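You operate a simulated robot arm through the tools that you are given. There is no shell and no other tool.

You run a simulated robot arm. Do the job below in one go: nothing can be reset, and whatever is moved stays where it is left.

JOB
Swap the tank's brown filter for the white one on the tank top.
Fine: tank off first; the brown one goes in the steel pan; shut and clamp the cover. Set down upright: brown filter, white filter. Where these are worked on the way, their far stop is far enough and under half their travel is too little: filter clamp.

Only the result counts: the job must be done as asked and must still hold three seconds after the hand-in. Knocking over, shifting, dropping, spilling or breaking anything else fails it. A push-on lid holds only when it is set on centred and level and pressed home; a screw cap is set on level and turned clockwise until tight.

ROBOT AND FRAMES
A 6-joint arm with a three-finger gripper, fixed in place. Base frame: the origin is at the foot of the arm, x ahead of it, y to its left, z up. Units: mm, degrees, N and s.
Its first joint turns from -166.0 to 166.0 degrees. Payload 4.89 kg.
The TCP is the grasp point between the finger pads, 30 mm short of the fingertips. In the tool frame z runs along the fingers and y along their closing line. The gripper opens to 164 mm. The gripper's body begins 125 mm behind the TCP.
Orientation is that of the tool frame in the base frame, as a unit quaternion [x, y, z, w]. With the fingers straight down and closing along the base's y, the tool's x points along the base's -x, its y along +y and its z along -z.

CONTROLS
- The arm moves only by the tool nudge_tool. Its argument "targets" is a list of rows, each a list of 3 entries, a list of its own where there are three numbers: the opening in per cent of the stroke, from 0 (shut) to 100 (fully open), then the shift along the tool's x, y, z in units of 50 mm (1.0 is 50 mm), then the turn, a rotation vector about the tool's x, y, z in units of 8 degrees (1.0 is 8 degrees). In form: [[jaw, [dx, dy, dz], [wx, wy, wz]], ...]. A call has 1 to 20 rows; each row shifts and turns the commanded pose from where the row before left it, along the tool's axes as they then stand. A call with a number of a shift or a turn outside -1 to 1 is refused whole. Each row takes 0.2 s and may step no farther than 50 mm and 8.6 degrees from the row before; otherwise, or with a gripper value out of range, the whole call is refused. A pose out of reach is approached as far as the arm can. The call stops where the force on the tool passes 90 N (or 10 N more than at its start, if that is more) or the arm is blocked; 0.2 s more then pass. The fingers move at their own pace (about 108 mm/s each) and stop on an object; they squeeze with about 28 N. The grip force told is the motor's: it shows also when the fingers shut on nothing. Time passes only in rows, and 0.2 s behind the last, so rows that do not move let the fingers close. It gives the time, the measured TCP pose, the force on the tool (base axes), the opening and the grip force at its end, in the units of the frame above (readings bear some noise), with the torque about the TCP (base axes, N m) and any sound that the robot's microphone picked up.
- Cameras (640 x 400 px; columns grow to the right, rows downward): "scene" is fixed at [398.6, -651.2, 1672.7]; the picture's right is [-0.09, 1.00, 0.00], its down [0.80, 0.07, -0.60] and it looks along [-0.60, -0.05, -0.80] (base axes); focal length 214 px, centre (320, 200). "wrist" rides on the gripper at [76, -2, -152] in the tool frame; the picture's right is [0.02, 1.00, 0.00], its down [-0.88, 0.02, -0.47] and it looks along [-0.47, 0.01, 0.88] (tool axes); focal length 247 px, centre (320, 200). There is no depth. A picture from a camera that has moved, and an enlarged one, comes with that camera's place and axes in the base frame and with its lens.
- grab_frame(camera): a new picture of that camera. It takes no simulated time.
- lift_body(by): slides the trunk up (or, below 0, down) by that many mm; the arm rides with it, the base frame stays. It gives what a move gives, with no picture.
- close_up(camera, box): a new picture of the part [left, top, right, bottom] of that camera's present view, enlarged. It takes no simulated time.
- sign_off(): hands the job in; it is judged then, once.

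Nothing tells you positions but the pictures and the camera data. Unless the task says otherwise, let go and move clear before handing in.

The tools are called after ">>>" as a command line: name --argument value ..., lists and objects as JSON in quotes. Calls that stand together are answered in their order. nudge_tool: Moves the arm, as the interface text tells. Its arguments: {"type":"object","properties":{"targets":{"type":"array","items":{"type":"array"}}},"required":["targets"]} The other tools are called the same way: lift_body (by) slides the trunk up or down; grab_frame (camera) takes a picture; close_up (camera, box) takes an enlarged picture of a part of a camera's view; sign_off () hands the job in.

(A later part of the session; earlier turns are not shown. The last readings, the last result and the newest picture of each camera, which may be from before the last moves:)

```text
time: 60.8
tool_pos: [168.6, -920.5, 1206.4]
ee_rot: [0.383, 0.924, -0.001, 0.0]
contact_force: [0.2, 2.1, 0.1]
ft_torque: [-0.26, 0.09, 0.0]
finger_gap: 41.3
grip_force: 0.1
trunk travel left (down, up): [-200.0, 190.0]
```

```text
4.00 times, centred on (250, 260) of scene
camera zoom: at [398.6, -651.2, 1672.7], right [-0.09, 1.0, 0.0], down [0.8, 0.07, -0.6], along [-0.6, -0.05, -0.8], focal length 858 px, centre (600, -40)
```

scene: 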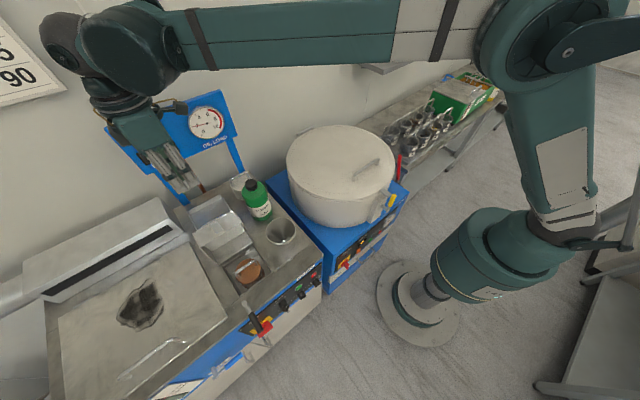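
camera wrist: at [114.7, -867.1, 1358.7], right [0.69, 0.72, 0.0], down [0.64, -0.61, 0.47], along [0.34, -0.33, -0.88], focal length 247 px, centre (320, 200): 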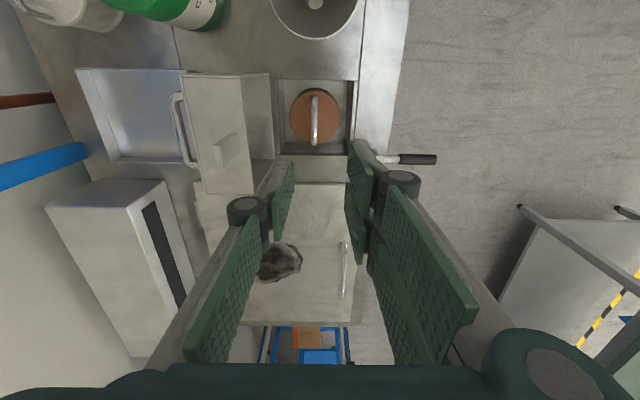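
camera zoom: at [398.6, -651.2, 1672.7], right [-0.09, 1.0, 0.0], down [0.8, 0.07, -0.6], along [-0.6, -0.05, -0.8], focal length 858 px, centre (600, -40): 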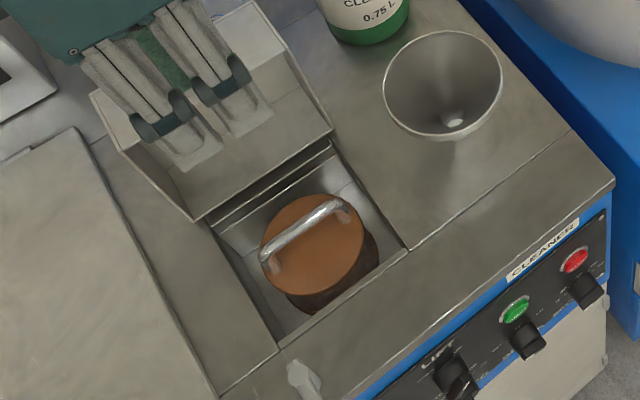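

The brown filter's bar is at about (e1 770, e2 540, z 945), down in the sump. The open cover's catch tab sticks up behind it, so I'll tilt the hand about 16° forward, away from the cover, and lower toward the bar.

>>> nudge_tool --targets '[[28, [0, 0, 0], [1, 0, 0]], [28, [0, 0, 0], [1, 0, 0]], [28, [0, 0.2315, 0.953], [0, 0, 0]], [28, [0, 0.2315, 0.953], [0, 0, 0]], [28, [0, 0.2315, 0.953], [0, 0, 0]], [28, [0, 0.2315, 0.953], [0, 0, 0]]]'

>>> grab_frame --camera "wrist"

>>> close_up --camera "scene" --box '[190, 190, 330, 310]'

```text
time: 62.2
tool_pos: [165.2, -928.3, 1009.6]
ee_rot: [0.38, 0.914, -0.128, -0.055]
contact_force: [0.1, 1.4, 0.5]
ft_torque: [-0.15, -0.04, 0.07]
finger_gap: 45.7
grip_force: 0.1
trunk travel left (down, up): [-200.0, 190.0]
```

```text
taken
camera wrist: at [139.4, -843.9, 1157.1], right [0.67, 0.69, -0.28], down [0.73, -0.52, 0.45], along [0.17, -0.5, -0.85], focal length 247 px, centre (320, 200)
```

wrist: 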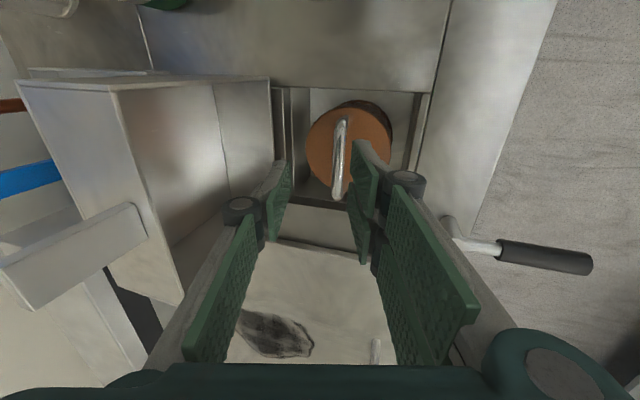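

```text
3.33 times, centred on (260, 250) of scene
camera zoom: at [398.6, -651.2, 1672.7], right [-0.09, 1.0, 0.0], down [0.8, 0.07, -0.6], along [-0.6, -0.05, -0.8], focal length 715 px, centre (520, 33)
```

zoom: 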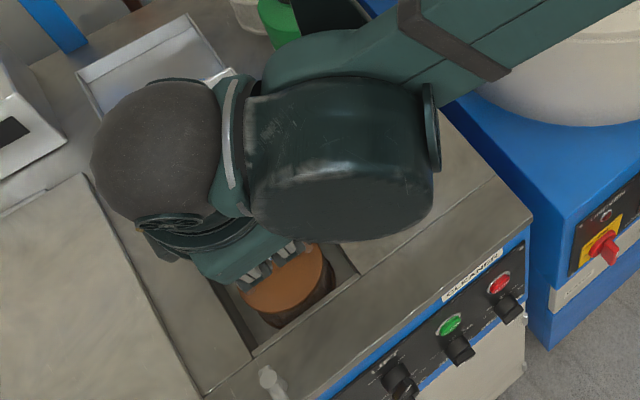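

The bar lines up with a straight vertical descent. I'll go down the last 60 mm and check before closing.

>>> nudge_tool --targets '[[28, [0, 0.165, 0.577], [0, 0, 0]], [28, [0, 0.165, 0.577], [0, 0, 0]], [28, [0, 0, 0], [0, 0, 0]]]'

>>> grab_frame --camera "wrist"

```text
time: 63.0
tool_pos: [165.9, -929.3, 949.9]
ee_rot: [0.38, 0.914, -0.128, -0.054]
contact_force: [-0.2, -0.5, -0.1]
ft_torque: [0.0, 0.01, 0.02]
finger_gap: 45.9
grip_force: 0.1
trunk travel left (down, up): [-200.0, 190.0]
```

```text
taken
camera wrist: at [139.4, -845.9, 1097.2], right [0.67, 0.69, -0.28], down [0.73, -0.52, 0.45], along [0.17, -0.5, -0.85], focal length 247 px, centre (320, 200)
```

wrist: 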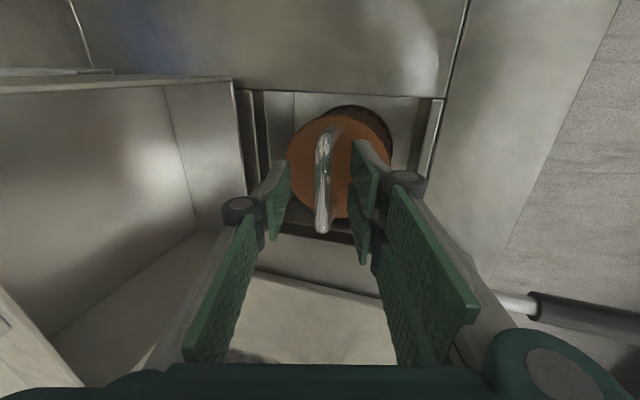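

The bar is between the pads. I'll centre along it slightly and close.

>>> nudge_tool --targets '[[28, [0.06, 0, 0], [0, 0, 0]], [0, [0, 0, 0], [0, 0, 0]], [0, [0, 0, 0], [0, 0, 0]], [0, [0, 0, 0], [0, 0, 0]]]'

>>> grab_frame --camera "wrist"

```text
time: 64.0
tool_pos: [163.2, -925.8, 949.6]
ee_rot: [0.38, 0.915, -0.128, -0.054]
contact_force: [1.3, 1.5, 1.8]
ft_torque: [0.24, -0.15, 0.04]
finger_gap: 14.2
grip_force: 28.3
trunk travel left (down, up): [-200.0, 190.0]
```

```text
taken
camera wrist: at [137.0, -843.4, 1097.4], right [0.67, 0.69, -0.28], down [0.73, -0.52, 0.45], along [0.17, -0.5, -0.85], focal length 247 px, centre (320, 200)
```

wrist: 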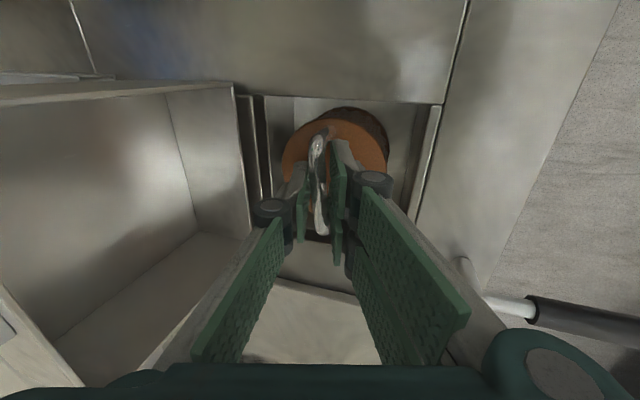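

I'll hold a moment for a firm grip, then lift slightly and check the load.

>>> nudge_tool --targets '[[0, [0, 0, 0], [0, 0, 0]], [0, [0, 0, 0], [0, 0, 0]], [0, [0, -0.028, -0.096], [0, 0, 0]], [0, [0, -0.055, -0.192], [0, 0, 0]]]'

>>> grab_frame --camera "wrist"

```text
time: 65.0
tool_pos: [162.0, -927.2, 964.6]
ee_rot: [0.381, 0.914, -0.128, -0.054]
contact_force: [-0.4, -0.5, -1.7]
ft_torque: [0.03, 0.0, 0.0]
finger_gap: 13.8
grip_force: 27.6
trunk travel left (down, up): [-200.0, 190.0]
```

```text
taken
camera wrist: at [136.7, -844.3, 1111.5], right [0.67, 0.69, -0.28], down [0.73, -0.52, 0.45], along [0.17, -0.5, -0.85], focal length 247 px, centre (320, 200)
```

wrist: 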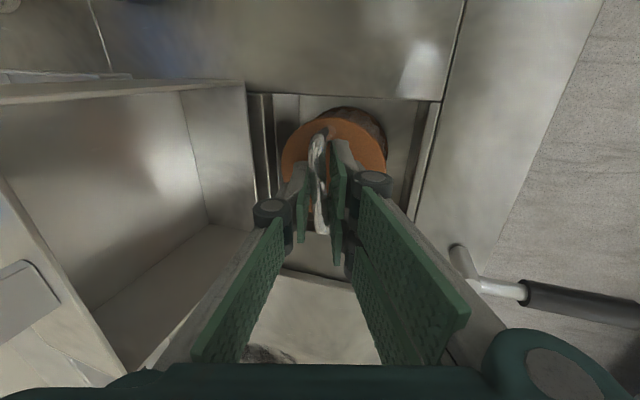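

The filter is coming up with the gripper, and it is very light. I'll lift straight up until its bottom clears the cover and tab.

>>> nudge_tool --targets '[[0, [0, -0.2033, -0.709], [0, 0, 0]], [0, [0, -0.2033, -0.709], [0, 0, 0]], [0, [0, -0.2033, -0.709], [0, 0, 0]], [0, [0, -0.2033, -0.709], [0, 0, 0]], [0, [0, -0.2033, -0.709], [0, 0, 0]], [0, [0, -0.2033, -0.709], [0, 0, 0]], [0, [0, -0.2033, -0.709], [0, 0, 0]], [0, [0, -0.2033, -0.709], [0, 0, 0]]]'

>>> grab_frame --camera "wrist"

>>> grab_frame --camera "scene"

```text
time: 66.8
tool_pos: [161.8, -927.2, 1259.2]
ee_rot: [0.381, 0.914, -0.128, -0.054]
contact_force: [0.3, -0.6, -1.8]
ft_torque: [0.1, 0.04, -0.03]
finger_gap: 13.4
grip_force: 27.4
trunk travel left (down, up): [-200.0, 190.0]
```

```text
taken
camera wrist: at [136.4, -844.7, 1407.2], right [0.67, 0.69, -0.28], down [0.73, -0.52, 0.45], along [0.17, -0.5, -0.85], focal length 247 px, centre (320, 200)
```

wrist: 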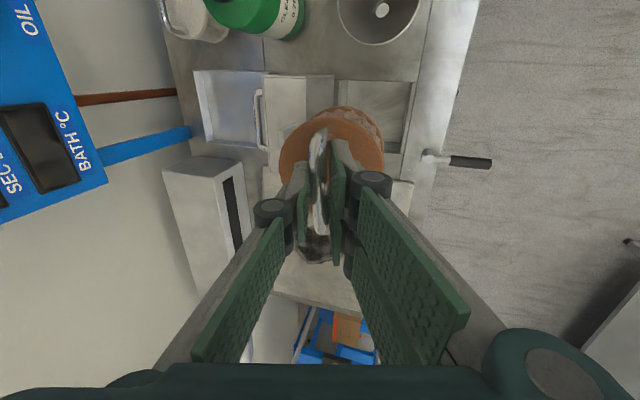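

```text
taken
```

scene: 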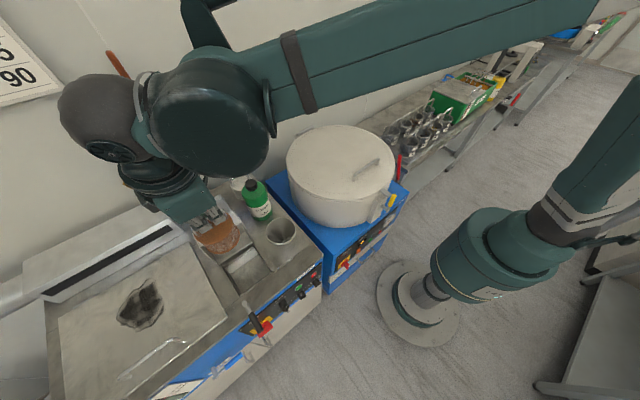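

I'll look closely at how the filter hangs.

>>> close_up --camera "scene" --box '[170, 190, 290, 290]'

>>> close_up --camera "wrist" --box '[160, 40, 440, 220]'

```text
4.00 times, centred on (230, 240) of scene
camera zoom: at [398.6, -651.2, 1672.7], right [-0.09, 1.0, 0.0], down [0.8, 0.07, -0.6], along [-0.6, -0.05, -0.8], focal length 858 px, centre (680, 40)
```

zoom: 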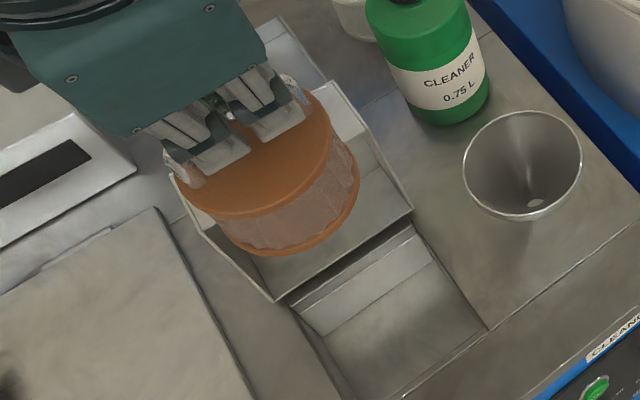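

```text
2.22 times, centred on (300, 130) of wrist
camera zoom: at [136.4, -844.7, 1407.2], right [0.67, 0.69, -0.28], down [0.73, -0.52, 0.45], along [0.17, -0.5, -0.85], focal length 549 px, centre (364, 356)
```

zoom: 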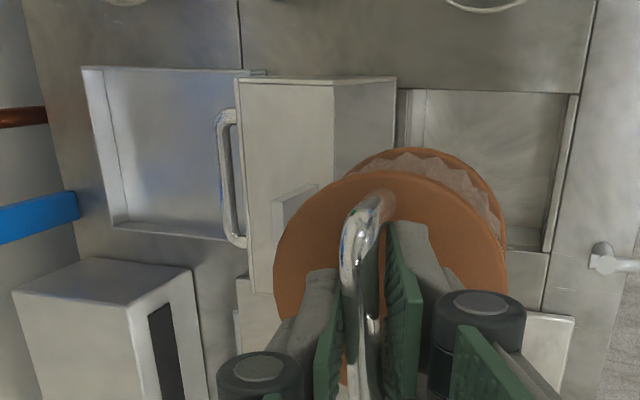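

The filter hangs upright and the sump is empty below it. I'll carry it over the open cover toward the pan.

>>> nudge_tool --targets '[[0, [0, -0.066, -0.23], [0, 0, 0]], [0, [0, -0.7526, 0.2157], [0, 0, 0]], [0, [0, -0.7526, 0.2157], [0, 0, 0]], [0, [0, -0.7526, 0.2157], [0, 0, 0]], [0, [0, -0.7526, 0.2157], [0, 0, 0]], [0, [0, -0.7526, 0.2157], [0, 0, 0]], [0, [0, -0.7526, 0.2157], [0, 0, 0]], [0, [0, -0.7526, 0.2157], [0, 0, 0]]]'

>>> grab_frame --camera "wrist"

>>> grab_frame --camera "scene"

```text
time: 68.6
tool_pos: [-31.8, -1120.0, 1270.8]
ee_rot: [0.379, 0.915, -0.13, -0.054]
contact_force: [0.6, 0.2, 0.2]
ft_torque: [-0.08, 0.08, 0.03]
finger_gap: 12.7
grip_force: 27.9
trunk travel left (down, up): [-200.0, 190.0]
```

```text
taken
camera wrist: at [-57.0, -1037.3, 1418.6], right [0.67, 0.69, -0.28], down [0.73, -0.52, 0.45], along [0.17, -0.5, -0.85], focal length 247 px, centre (320, 200)
```

wrist: 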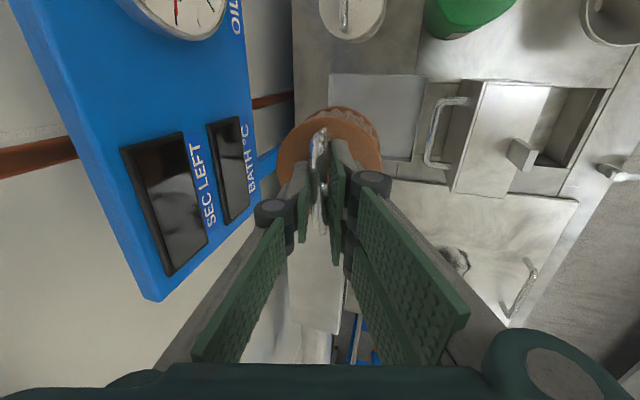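

```text
taken
```

scene: 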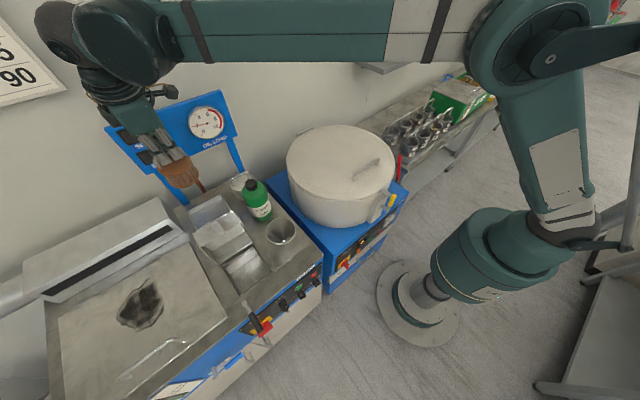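

The filter is above the pan, and the projection puts it close to the pan's centre. I'll lower it to just above the pan floor.

>>> nudge_tool --targets '[[0, [0, 0.1975, 0.689], [0, 0, 0]], [0, [0, 0.1975, 0.689], [0, 0, 0]], [0, [0, 0.1975, 0.689], [0, 0, 0]], [0, [0, 0.1975, 0.689], [0, 0, 0]], [0, [0, 0.1975, 0.689], [0, 0, 0]], [0, [0, 0.1975, 0.689], [0, 0, 0]]]'

>>> grab_frame --camera "wrist"

>>> close_up --camera "scene" --box '[140, 140, 300, 260]'

```text
time: 70.0
tool_pos: [-31.5, -1120.2, 1055.9]
ee_rot: [0.38, 0.914, -0.128, -0.054]
contact_force: [-1.3, 0.1, -1.0]
ft_torque: [-0.02, -0.01, -0.01]
finger_gap: 12.1
grip_force: 27.8
trunk travel left (down, up): [-200.0, 190.0]
```

```text
taken
camera wrist: at [-57.9, -1036.2, 1203.4], right [0.67, 0.69, -0.28], down [0.73, -0.52, 0.45], along [0.17, -0.5, -0.85], focal length 247 px, centre (320, 200)
```

wrist: 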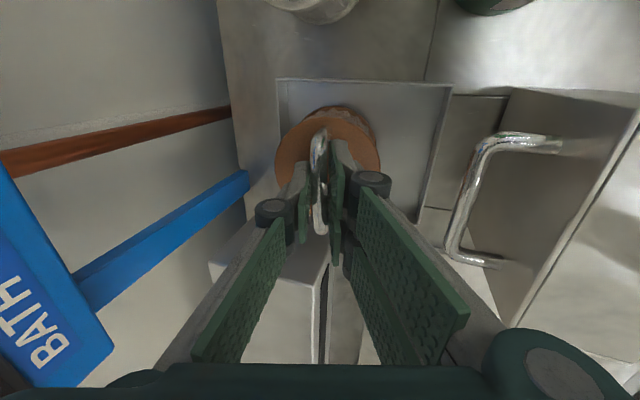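

```text
3.33 times, centred on (220, 200) of scene
camera zoom: at [398.6, -651.2, 1672.7], right [-0.09, 1.0, 0.0], down [0.8, 0.07, -0.6], along [-0.6, -0.05, -0.8], focal length 715 px, centre (653, 200)
```

zoom: 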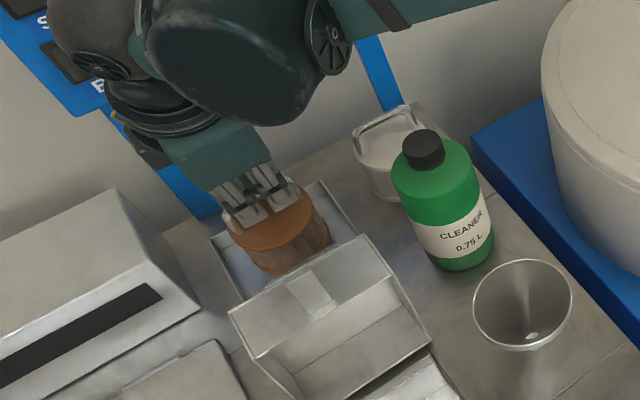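

It sits inside the pan outline. I'll lower in small steps until it touches the floor.

>>> nudge_tool --targets '[[0, [0, 0.0276, 0.096], [0, 0, 0]], [0, [0, 0.0276, 0.096], [0, 0, 0]], [0, [0, 0.0276, 0.096], [0, 0, 0]]]'

>>> nudge_tool --targets '[[0, [0, 0.0166, 0.058], [0, 0, 0]]]'

>>> nudge_tool --targets '[[0, [0, 0.0166, 0.058], [0, 0, 0]]]'

```text
time: 70.8
tool_pos: [-30.9, -1119.3, 1043.2]
ee_rot: [0.381, 0.914, -0.128, -0.054]
contact_force: [-1.4, -6.5, 31.4]
ft_torque: [-0.31, -0.58, -0.06]
finger_gap: 12.3
grip_force: 27.4
trunk travel left (down, up): [-200.0, 190.0]
```

```text
time: 71.2
tool_pos: [-33.6, -1118.6, 1041.8]
ee_rot: [0.38, 0.914, -0.13, -0.054]
contact_force: [-8.8, -10.3, 60.8]
ft_torque: [0.27, 0.23, 0.09]
finger_gap: 12.2
grip_force: 28.3
trunk travel left (down, up): [-200.0, 190.0]
```

```text
time: 71.6
tool_pos: [-32.5, -1119.3, 1036.7]
ee_rot: [0.38, 0.914, -0.13, -0.053]
contact_force: [-9.3, -9.1, 58.5]
ft_torque: [0.44, 0.13, 0.12]
finger_gap: 11.3
grip_force: 28.1
trunk travel left (down, up): [-200.0, 190.0]
```

It is standing on the floor with more push than needed. I'll relieve the load and look before letting go.

>>> nudge_tool --targets '[[0, [0, -0.022, -0.077], [0, 0, 0]]]'

>>> grab_frame --camera "wrist"

>>> close_up --camera "scene" --box '[140, 140, 300, 260]'

```text
time: 72.0
tool_pos: [-30.8, -1118.0, 1038.1]
ee_rot: [0.38, 0.914, -0.128, -0.055]
contact_force: [-6.6, 4.4, 16.0]
ft_torque: [0.9, 0.52, 0.23]
finger_gap: 11.2
grip_force: 27.6
trunk travel left (down, up): [-200.0, 190.0]
```

```text
taken
camera wrist: at [-57.3, -1035.7, 1185.3], right [0.67, 0.69, -0.28], down [0.73, -0.52, 0.45], along [0.17, -0.5, -0.85], focal length 247 px, centre (320, 200)
```

wrist: 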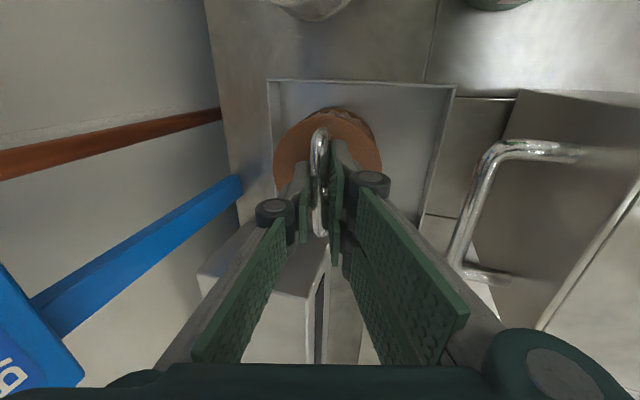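

```text
3.33 times, centred on (220, 200) of scene
camera zoom: at [398.6, -651.2, 1672.7], right [-0.09, 1.0, 0.0], down [0.8, 0.07, -0.6], along [-0.6, -0.05, -0.8], focal length 715 px, centre (653, 200)
```

zoom: 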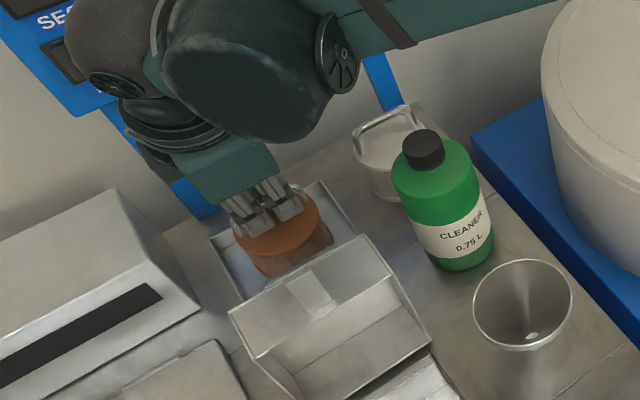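

The filter stands inside the pan. I'll ease off 2 mm more, then open the jaws.

>>> nudge_tool --targets '[[0, [0, -0.011, -0.038], [0, 0, 0]]]'

>>> nudge_tool --targets '[[14, [0, 0, 0], [0, 0, 0]], [24, [0, 0, 0], [0, 0, 0]], [24, [0, 0, 0], [0, 0, 0]]]'

>>> grab_frame --camera "wrist"

>>> close_up --camera "scene" --box '[140, 140, 300, 260]'

```text
time: 72.4
tool_pos: [-30.6, -1118.6, 1038.9]
ee_rot: [0.38, 0.914, -0.128, -0.053]
contact_force: [0.1, 0.5, -1.5]
ft_torque: [0.0, -0.06, 0.0]
finger_gap: 11.0
grip_force: 27.6
trunk travel left (down, up): [-200.0, 190.0]
```

```text
time: 73.2
tool_pos: [-32.1, -1118.7, 1040.5]
ee_rot: [0.38, 0.914, -0.129, -0.054]
contact_force: [-0.1, -1.0, 14.0]
ft_torque: [0.21, -0.22, 0.0]
finger_gap: 38.3
grip_force: 0.1
trunk travel left (down, up): [-200.0, 190.0]
```

```text
taken
camera wrist: at [-57.4, -1036.4, 1189.0], right [0.67, 0.69, -0.28], down [0.73, -0.52, 0.45], along [0.17, -0.5, -0.85], focal length 247 px, centre (320, 200)
```

wrist: 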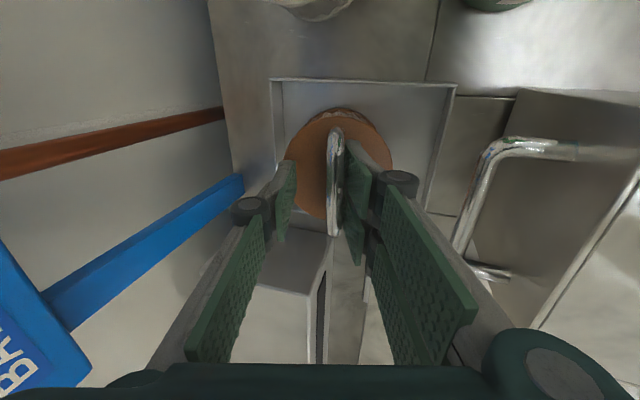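

```text
3.33 times, centred on (220, 200) of scene
camera zoom: at [398.6, -651.2, 1672.7], right [-0.09, 1.0, 0.0], down [0.8, 0.07, -0.6], along [-0.6, -0.05, -0.8], focal length 715 px, centre (653, 200)
```

zoom: 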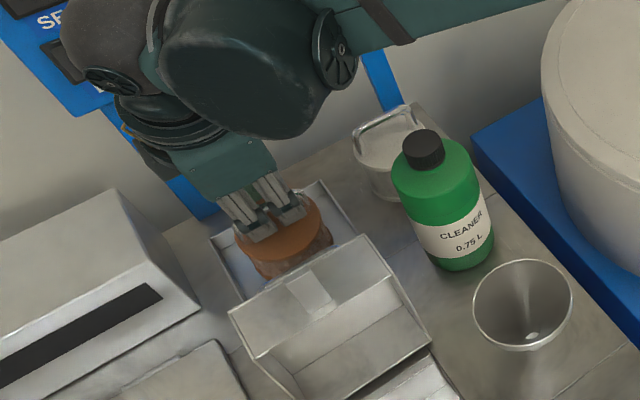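

The filter settled upright and one fingertip rests lightly on it. I'll withdraw along the tool axis so the bar stays between the fingers.

>>> nudge_tool --targets '[[26, [0, 0.02, -0.12], [0, 0, 0]], [28, [0, 0.08, -0.2], [0, 0, 0]], [28, [0, 0, -0.5], [0, 0, 0]], [28, [0, 0, -0.8], [0, 0, 0]], [28, [0, 0, -0.9], [0, 0, 0]]]'

>>> grab_frame --camera "wrist"

>>> close_up --camera "scene" --box '[140, 140, 300, 260]'

```text
time: 74.4
tool_pos: [-3.4, -1094.1, 1160.9]
ee_rot: [0.38, 0.915, -0.127, -0.055]
contact_force: [-0.4, -0.5, -2.4]
ft_torque: [0.12, -0.01, -0.02]
finger_gap: 46.2
grip_force: 0.3
trunk travel left (down, up): [-200.0, 190.0]
```

```text
taken
camera wrist: at [-29.4, -1010.4, 1308.3], right [0.67, 0.69, -0.28], down [0.73, -0.52, 0.45], along [0.17, -0.5, -0.85], focal length 247 px, centre (320, 200)
```

wrist: 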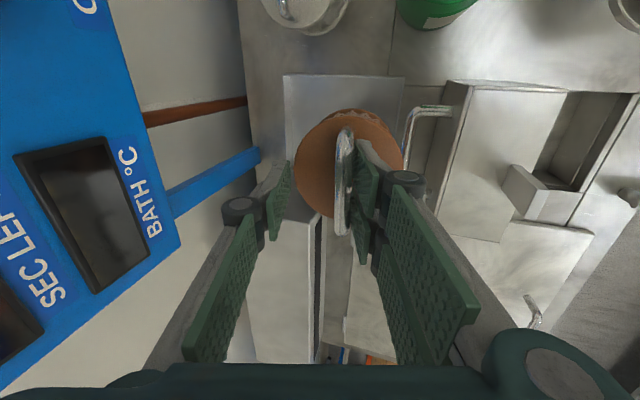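

```text
3.33 times, centred on (220, 200) of scene
camera zoom: at [398.6, -651.2, 1672.7], right [-0.09, 1.0, 0.0], down [0.8, 0.07, -0.6], along [-0.6, -0.05, -0.8], focal length 715 px, centre (653, 200)
```

zoom: 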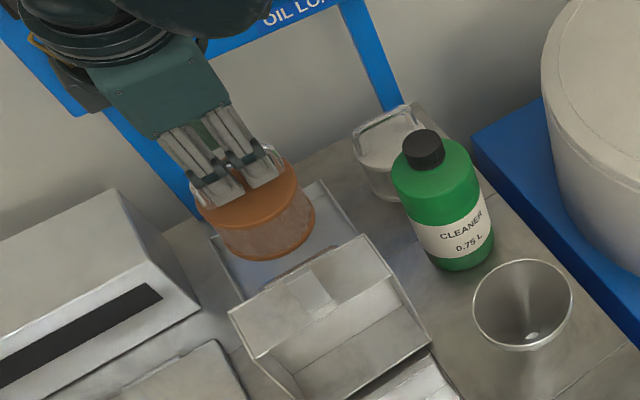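

Careful: the brown filter came up with the hand, hanging on one finger. I'll look closely before doing anything else.

>>> close_up --camera "wrist" --box '[260, 90, 440, 270]'

>>> close_up --camera "scene" --box '[170, 160, 240, 215]'

```text
2.22 times, centred on (350, 180) of wrist
camera zoom: at [-29.4, -1010.4, 1308.3], right [0.67, 0.69, -0.28], down [0.73, -0.52, 0.45], along [0.17, -0.5, -0.85], focal length 549 px, centre (253, 244)
```

zoom: 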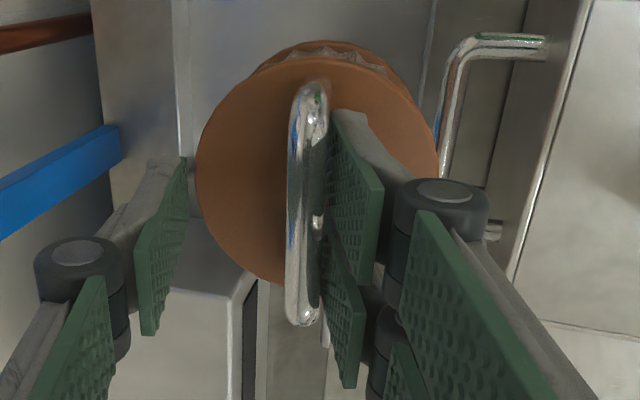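

```text
7.27 times, centred on (205, 188) of scene
camera zoom: at [398.6, -651.2, 1672.7], right [-0.09, 1.0, 0.0], down [0.8, 0.07, -0.6], along [-0.6, -0.05, -0.8], focal length 1560 px, centre (1156, 291)
```

zoom: 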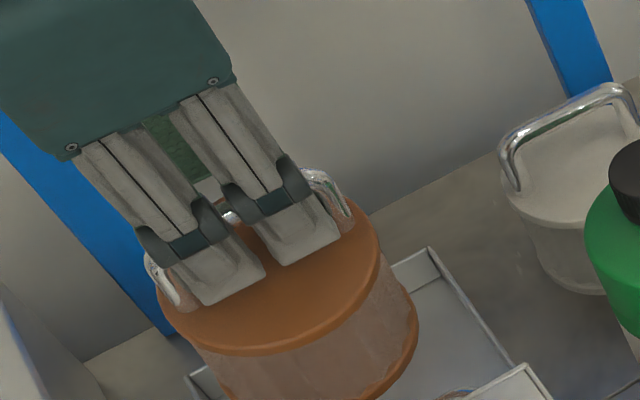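

The bar seems caught on the front finger. I'll retrace the withdrawal along the tool axis to set the filter back in the pan, then open much wider before leaving.

>>> nudge_tool --targets '[[28, [0, 0, 0.5], [0, 0, 0]], [28, [0, 0, 0.6], [0, 0, 0]], [28, [0, 0, 0.6], [0, 0, 0]]]'

>>> grab_frame --camera "wrist"

>>> close_up --camera "scene" --box '[140, 140, 300, 260]'

```text
time: 75.2
tool_pos: [-20.7, -1107.0, 1077.8]
ee_rot: [0.381, 0.914, -0.128, -0.053]
contact_force: [-0.1, 0.8, -0.9]
ft_torque: [-0.13, 0.0, 0.04]
finger_gap: 45.9
grip_force: 0.1
trunk travel left (down, up): [-200.0, 190.0]
```

```text
taken
camera wrist: at [-45.4, -1024.3, 1227.2], right [0.67, 0.69, -0.28], down [0.73, -0.52, 0.45], along [0.17, -0.5, -0.85], focal length 247 px, centre (320, 200)
```

wrist: 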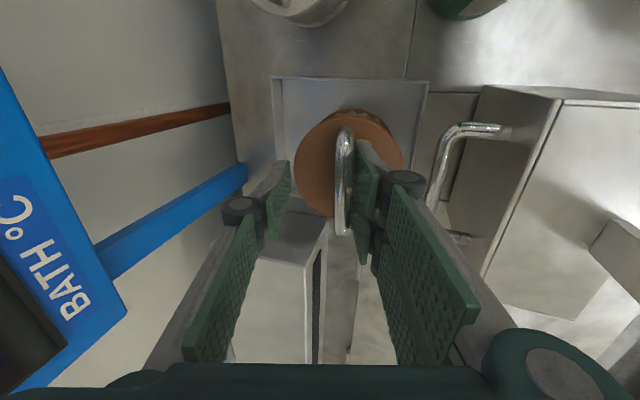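

```text
3.33 times, centred on (220, 200) of scene
camera zoom: at [398.6, -651.2, 1672.7], right [-0.09, 1.0, 0.0], down [0.8, 0.07, -0.6], along [-0.6, -0.05, -0.8], focal length 715 px, centre (653, 200)
```

zoom: 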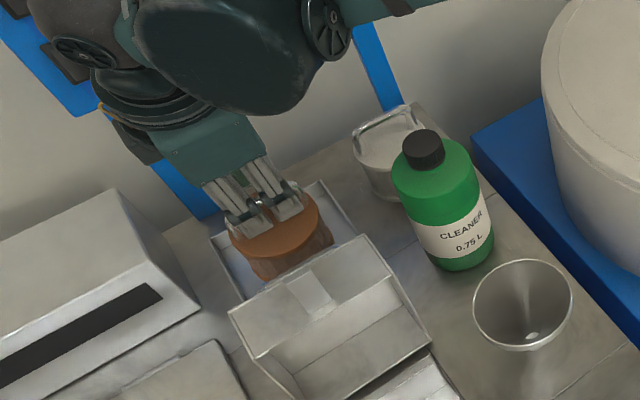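

I'll keep lowering along the same line, in smaller steps near the floor.

>>> nudge_tool --targets '[[28, [0, 0, 0.3], [0, 0, 0]], [28, [0, 0, 0.2], [0, 0, 0]]]'

>>> close_up --camera "wrist" --box '[260, 90, 440, 270]'

>>> close_up --camera "scene" --box '[170, 170, 260, 240]'

```text
time: 75.8
tool_pos: [-25.4, -1113.3, 1055.6]
ee_rot: [0.381, 0.914, -0.128, -0.054]
contact_force: [0.0, 1.3, -0.6]
ft_torque: [-0.02, -0.02, -0.01]
finger_gap: 46.0
grip_force: 0.3
trunk travel left (down, up): [-200.0, 190.0]
```

```text
2.22 times, centred on (350, 180) of wrist
camera zoom: at [-50.8, -1030.3, 1203.3], right [0.67, 0.69, -0.28], down [0.73, -0.52, 0.45], along [0.17, -0.5, -0.85], focal length 549 px, centre (253, 244)
```

zoom: 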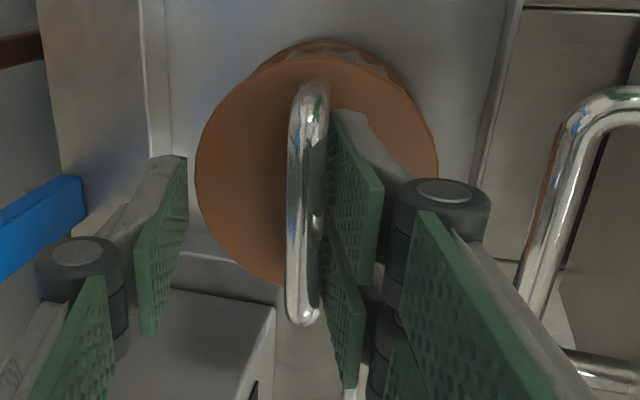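

```text
5.71 times, centred on (215, 205) of scene
camera zoom: at [398.6, -651.2, 1672.7], right [-0.09, 1.0, 0.0], down [0.8, 0.07, -0.6], along [-0.6, -0.05, -0.8], focal length 1226 px, centre (920, 171)
```

zoom: 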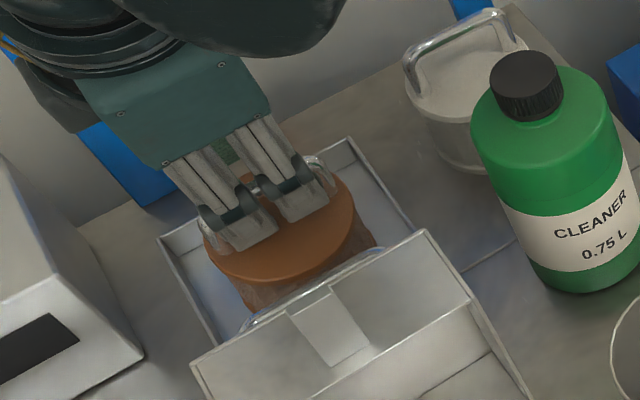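

>>> nudge_tool --targets '[[28, [0, 0, 0.1], [0, 0, 0]]]'

>>> nudge_tool --targets '[[28, [0, 0, 0.08], [0, 0, 0]]]'

```text
time: 76.2
tool_pos: [-26.4, -1114.7, 1050.5]
ee_rot: [0.38, 0.914, -0.128, -0.054]
contact_force: [-0.5, -0.9, -1.8]
ft_torque: [-0.02, 0.01, 0.06]
finger_gap: 46.3
grip_force: 0.1
trunk travel left (down, up): [-200.0, 190.0]
```

```text
time: 76.6
tool_pos: [-26.8, -1114.4, 1044.9]
ee_rot: [0.38, 0.914, -0.128, -0.054]
contact_force: [-0.1, -0.9, -1.1]
ft_torque: [-0.01, 0.03, 0.01]
finger_gap: 46.1
grip_force: 0.8
trunk travel left (down, up): [-200.0, 190.0]
```

>>> nudge_tool --targets '[[28, [0, 0, 0.07], [0, 0, 0]]]'

>>> close_up --camera "wrist" --box '[260, 90, 440, 270]'

```text
time: 77.0
tool_pos: [-28.0, -1115.2, 1042.0]
ee_rot: [0.38, 0.914, -0.128, -0.055]
contact_force: [0.3, 0.5, -1.3]
ft_torque: [-0.01, 0.0, 0.0]
finger_gap: 46.0
grip_force: 0.6
trunk travel left (down, up): [-200.0, 190.0]
```

```text
2.22 times, centred on (350, 180) of wrist
camera zoom: at [-53.2, -1032.6, 1190.6], right [0.67, 0.69, -0.28], down [0.73, -0.52, 0.45], along [0.17, -0.5, -0.85], focal length 549 px, centre (253, 244)
```

zoom: 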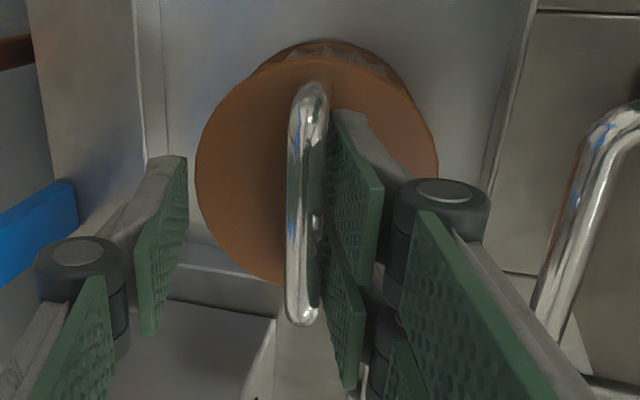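

It still moves with the front finger. I'll lower in fine steps until the floor takes it, then work it free.

>>> nudge_tool --targets '[[28, [0, 0, 0.06], [0, 0, 0]]]'

>>> nudge_tool --targets '[[28, [0, 0, 0.04], [0, 0, 0]]]'

```text
time: 77.4
tool_pos: [-28.6, -1115.7, 1039.5]
ee_rot: [0.38, 0.914, -0.128, -0.054]
contact_force: [1.0, 0.7, 0.1]
ft_torque: [-0.05, -0.01, 0.04]
finger_gap: 46.0
grip_force: 0.0
trunk travel left (down, up): [-200.0, 190.0]
```

```text
time: 77.8
tool_pos: [-28.1, -1117.0, 1038.5]
ee_rot: [0.381, 0.914, -0.127, -0.055]
contact_force: [0.3, 0.3, -0.5]
ft_torque: [0.0, 0.0, 0.0]
finger_gap: 46.2
grip_force: 0.0
trunk travel left (down, up): [-200.0, 190.0]
```

>>> close_up --camera "wrist" --box '[260, 90, 440, 270]'

>>> close_up --camera "scene" --box '[170, 170, 260, 240]'

```text
2.22 times, centred on (350, 180) of wrist
camera zoom: at [-54.4, -1033.6, 1185.5], right [0.67, 0.69, -0.28], down [0.73, -0.52, 0.45], along [0.17, -0.5, -0.85], focal length 549 px, centre (253, 244)
```

zoom: 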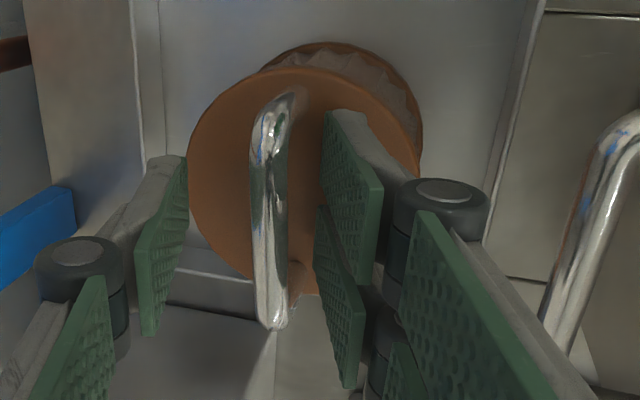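

```text
5.71 times, centred on (215, 205) of scene
camera zoom: at [398.6, -651.2, 1672.7], right [-0.09, 1.0, 0.0], down [0.8, 0.07, -0.6], along [-0.6, -0.05, -0.8], focal length 1226 px, centre (920, 171)
```

zoom: 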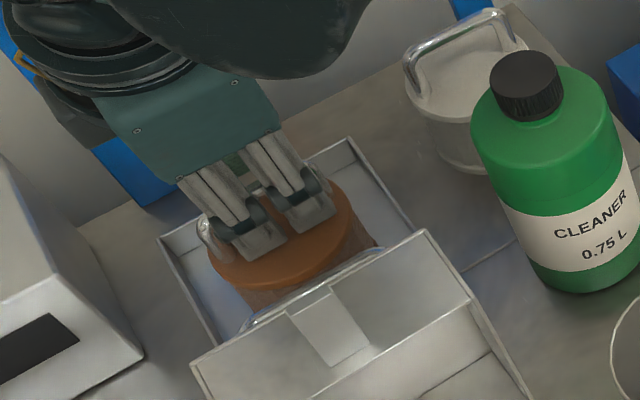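

The bar is now free of both fingers and the filter stands on the pan floor. I'll open wider and withdraw straight along the tool axis a little, then check.

>>> nudge_tool --targets '[[40, [0, 0, 0], [0, 0, 0]], [40, [0, 0, -0.1], [0, 0, 0]], [40, [0, 0, -0.3], [0, 0, 0]]]'

>>> grab_frame --camera "wrist"

>>> close_up --camera "scene" --box '[170, 170, 260, 240]'

```text
time: 78.6
tool_pos: [-25.3, -1114.3, 1056.2]
ee_rot: [0.38, 0.914, -0.128, -0.054]
contact_force: [-0.2, 0.1, -0.6]
ft_torque: [0.06, -0.01, -0.01]
finger_gap: 65.7
grip_force: 0.1
trunk travel left (down, up): [-200.0, 190.0]
```

```text
taken
camera wrist: at [-50.3, -1030.2, 1204.3], right [0.67, 0.69, -0.28], down [0.73, -0.52, 0.45], along [0.17, -0.5, -0.85], focal length 247 px, centre (320, 200)
```

wrist: 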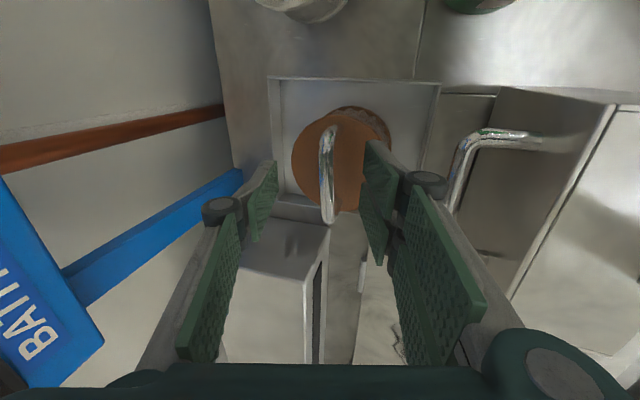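

```text
5.71 times, centred on (215, 205) of scene
camera zoom: at [398.6, -651.2, 1672.7], right [-0.09, 1.0, 0.0], down [0.8, 0.07, -0.6], along [-0.6, -0.05, -0.8], focal length 1226 px, centre (920, 171)
```

zoom: 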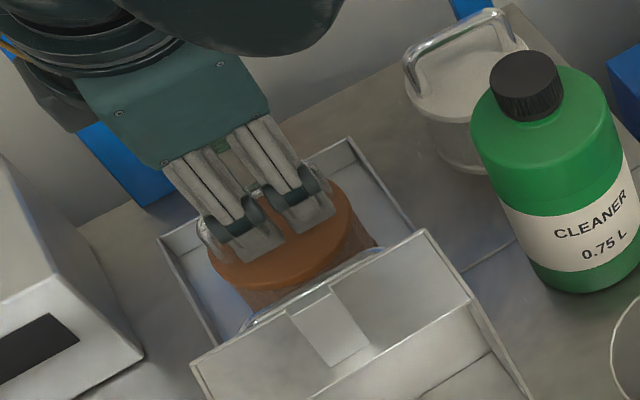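

The filter stayed put this time. I'll continue out along the tool axis.

>>> nudge_tool --targets '[[40, [0, 0, -0.4], [0, 0, 0]], [40, [0, 0, -0.8], [0, 0, 0]], [40, [0, 0, -0.9], [0, 0, 0]], [40, [0, 0, -0.9], [0, 0, 0]], [40, [0, 0, -0.9], [0, 0, 0]]]'

>>> grab_frame --camera "wrist"

>>> close_up --camera "scene" --box '[150, 150, 290, 250]'

```text
time: 79.8
tool_pos: [13.4, -1077.0, 1242.6]
ee_rot: [0.38, 0.914, -0.128, -0.054]
contact_force: [-0.4, -0.7, -0.9]
ft_torque: [0.13, 0.01, -0.02]
finger_gap: 65.8
grip_force: 0.1
trunk travel left (down, up): [-200.0, 190.0]
```

```text
taken
camera wrist: at [-11.4, -993.0, 1391.9], right [0.67, 0.69, -0.28], down [0.73, -0.52, 0.45], along [0.17, -0.5, -0.85], focal length 247 px, centre (320, 200)
```

wrist: 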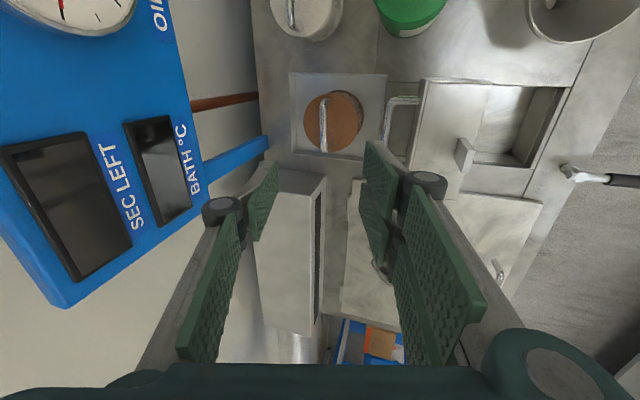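

```text
4.00 times, centred on (220, 200) of scene
camera zoom: at [398.6, -651.2, 1672.7], right [-0.09, 1.0, 0.0], down [0.8, 0.07, -0.6], along [-0.6, -0.05, -0.8], focal length 858 px, centre (720, 200)
```

zoom: 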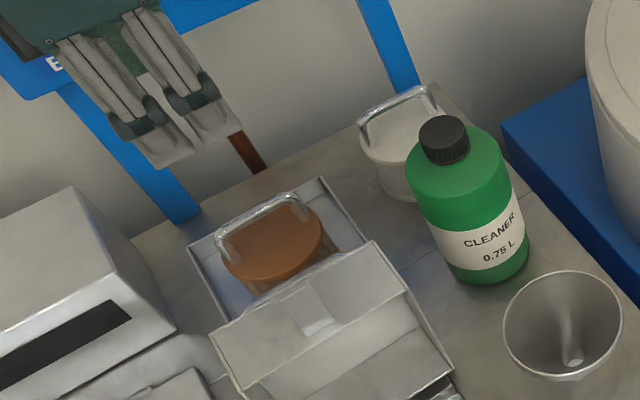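

The brown filter now stands upright in the pan. Before fetching the white one I need the clearance to the gauge board behind it, so I'll enlarge those views.

>>> close_up --camera "wrist" --box '[0, 0, 280, 175]'

>>> close_up --camera "scene" --box '[100, 80, 290, 200]'

>>> close_up --camera "wrist" --box '[260, 0, 460, 125]'

```text
2.29 times, centred on (140, 88) of wrist
camera zoom: at [-11.4, -993.0, 1391.9], right [0.67, 0.69, -0.28], down [0.73, -0.52, 0.45], along [0.17, -0.5, -0.85], focal length 564 px, centre (731, 457)
```

zoom: 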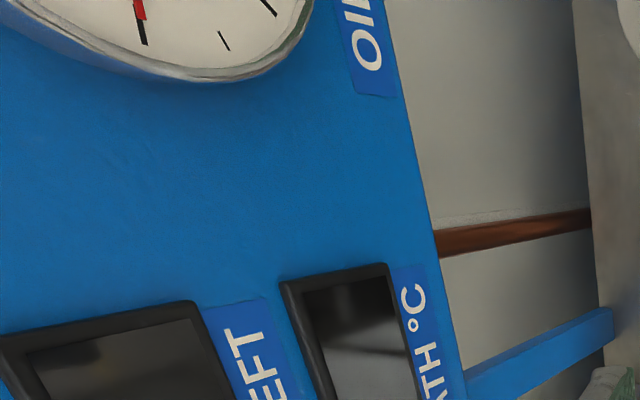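

```text
3.33 times, centred on (195, 140) of scene
camera zoom: at [398.6, -651.2, 1672.7], right [-0.09, 1.0, 0.0], down [0.8, 0.07, -0.6], along [-0.6, -0.05, -0.8], focal length 715 px, centre (737, 400)
```

zoom: 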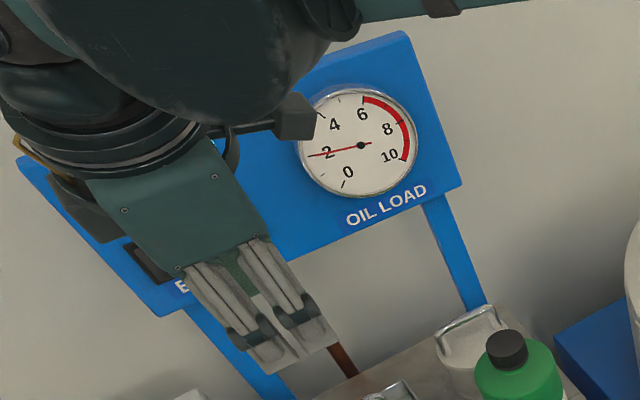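

```text
3.20 times, centred on (360, 62) of wrist
camera zoom: at [-11.4, -993.0, 1391.9], right [0.67, 0.69, -0.28], down [0.73, -0.52, 0.45], along [0.17, -0.5, -0.85], focal length 790 px, centre (192, 640)
```

zoom: 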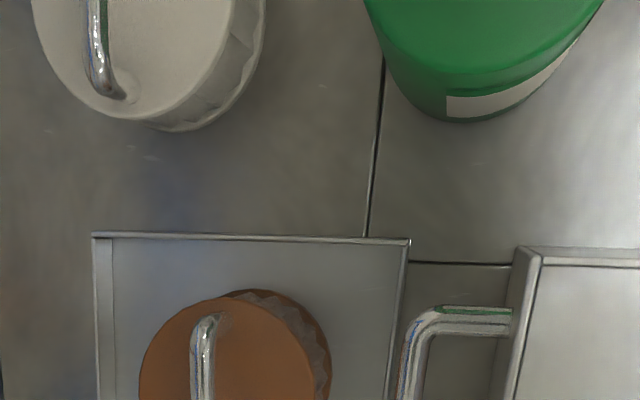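

The white filter's bar is near (e1 610, e2 855, z 1027), between the bottle (cap top 1112) and the gauge, whose face is at e2≈905. I'll use about 20° forward tilt so the hand clears both, and hover first to measure.

>>> nudge_tool --targets '[[28, [0, 0, 0], [0.5, 0, 0]], [28, [0.64, -0.257, 0.264], [0, 0, 0]], [28, [0.64, -0.257, 0.264], [0, 0, 0]], [28, [0.64, -0.257, 0.264], [0, 0, 0]], [28, [0.64, -0.257, 0.264], [0, 0, 0]], [28, [0.64, -0.257, 0.264], [0, 0, 0]]]'

>>> grab_frame --camera "wrist"

>>> grab_frame --camera "scene"

```text
time: 81.2
tool_pos: [-158.1, -1020.3, 1203.3]
ee_rot: [0.378, 0.91, -0.159, -0.067]
contact_force: [0.9, 1.1, -0.2]
ft_torque: [0.09, 0.2, -0.05]
finger_gap: 46.0
grip_force: 0.1
trunk travel left (down, up): [-200.0, 190.0]
```

```text
taken
camera wrist: at [-175.9, -930.5, 1349.1], right [0.65, 0.68, -0.34], down [0.75, -0.5, 0.44], along [0.13, -0.54, -0.83], focal length 247 px, centre (320, 200)
```

wrist: 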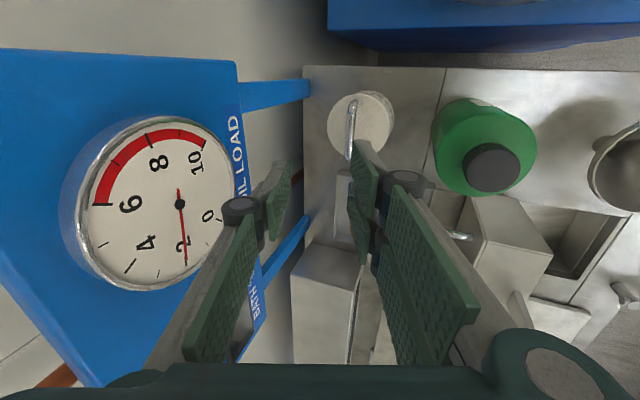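

```text
taken
```

scene: 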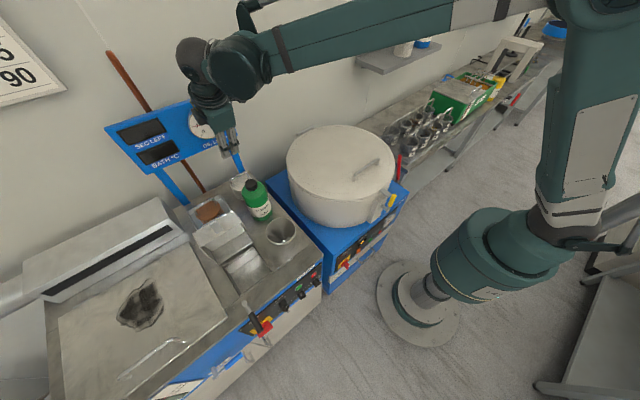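

I'll enlarge the white filter in this view to fix its bar position.

>>> close_up --camera "wrist" --box '[300, 70, 460, 190]'

>>> close_up --camera "scene" --box '[200, 140, 300, 220]'

>>> close_up --camera "scene" --box '[170, 190, 260, 260]'

```text
3.33 times, centred on (380, 130) of wrist
camera zoom: at [-175.9, -930.5, 1349.1], right [0.65, 0.68, -0.34], down [0.75, -0.5, 0.44], along [0.13, -0.54, -0.83], focal length 823 px, centre (120, 433)
```

zoom: 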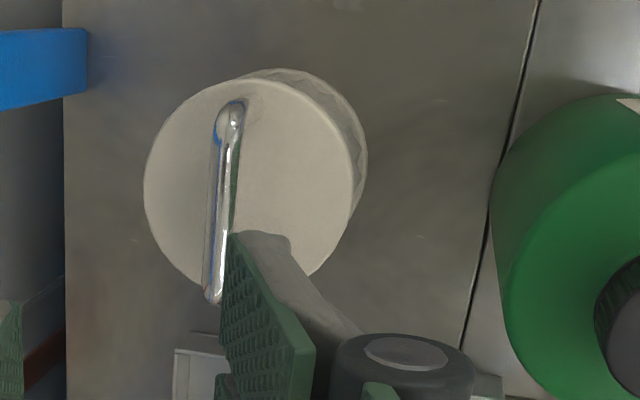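

```text
5.00 times, centred on (250, 180) of scene
camera zoom: at [398.6, -651.2, 1672.7], right [-0.09, 1.0, 0.0], down [0.8, 0.07, -0.6], along [-0.6, -0.05, -0.8], focal length 1072 px, centre (670, 300)
```

zoom: 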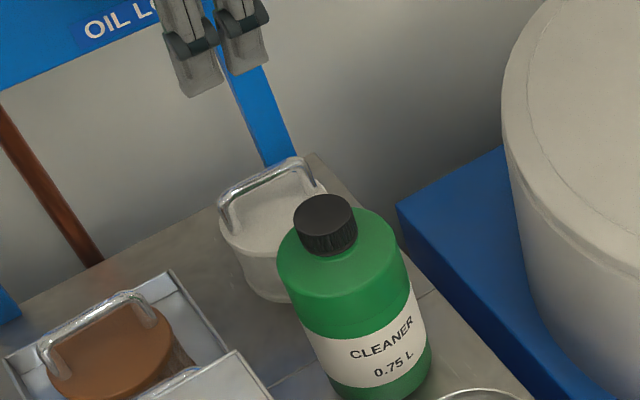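

```text
5.71 times, centred on (215, 225) of scene
camera zoom: at [398.6, -651.2, 1672.7], right [-0.09, 1.0, 0.0], down [0.8, 0.07, -0.6], along [-0.6, -0.05, -0.8], focal length 1226 px, centre (920, 57)
```

zoom: 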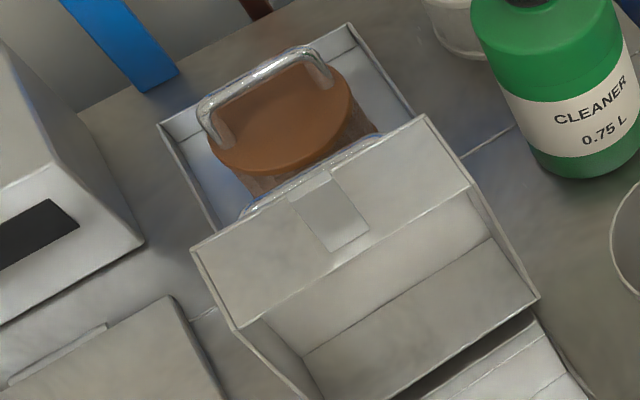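

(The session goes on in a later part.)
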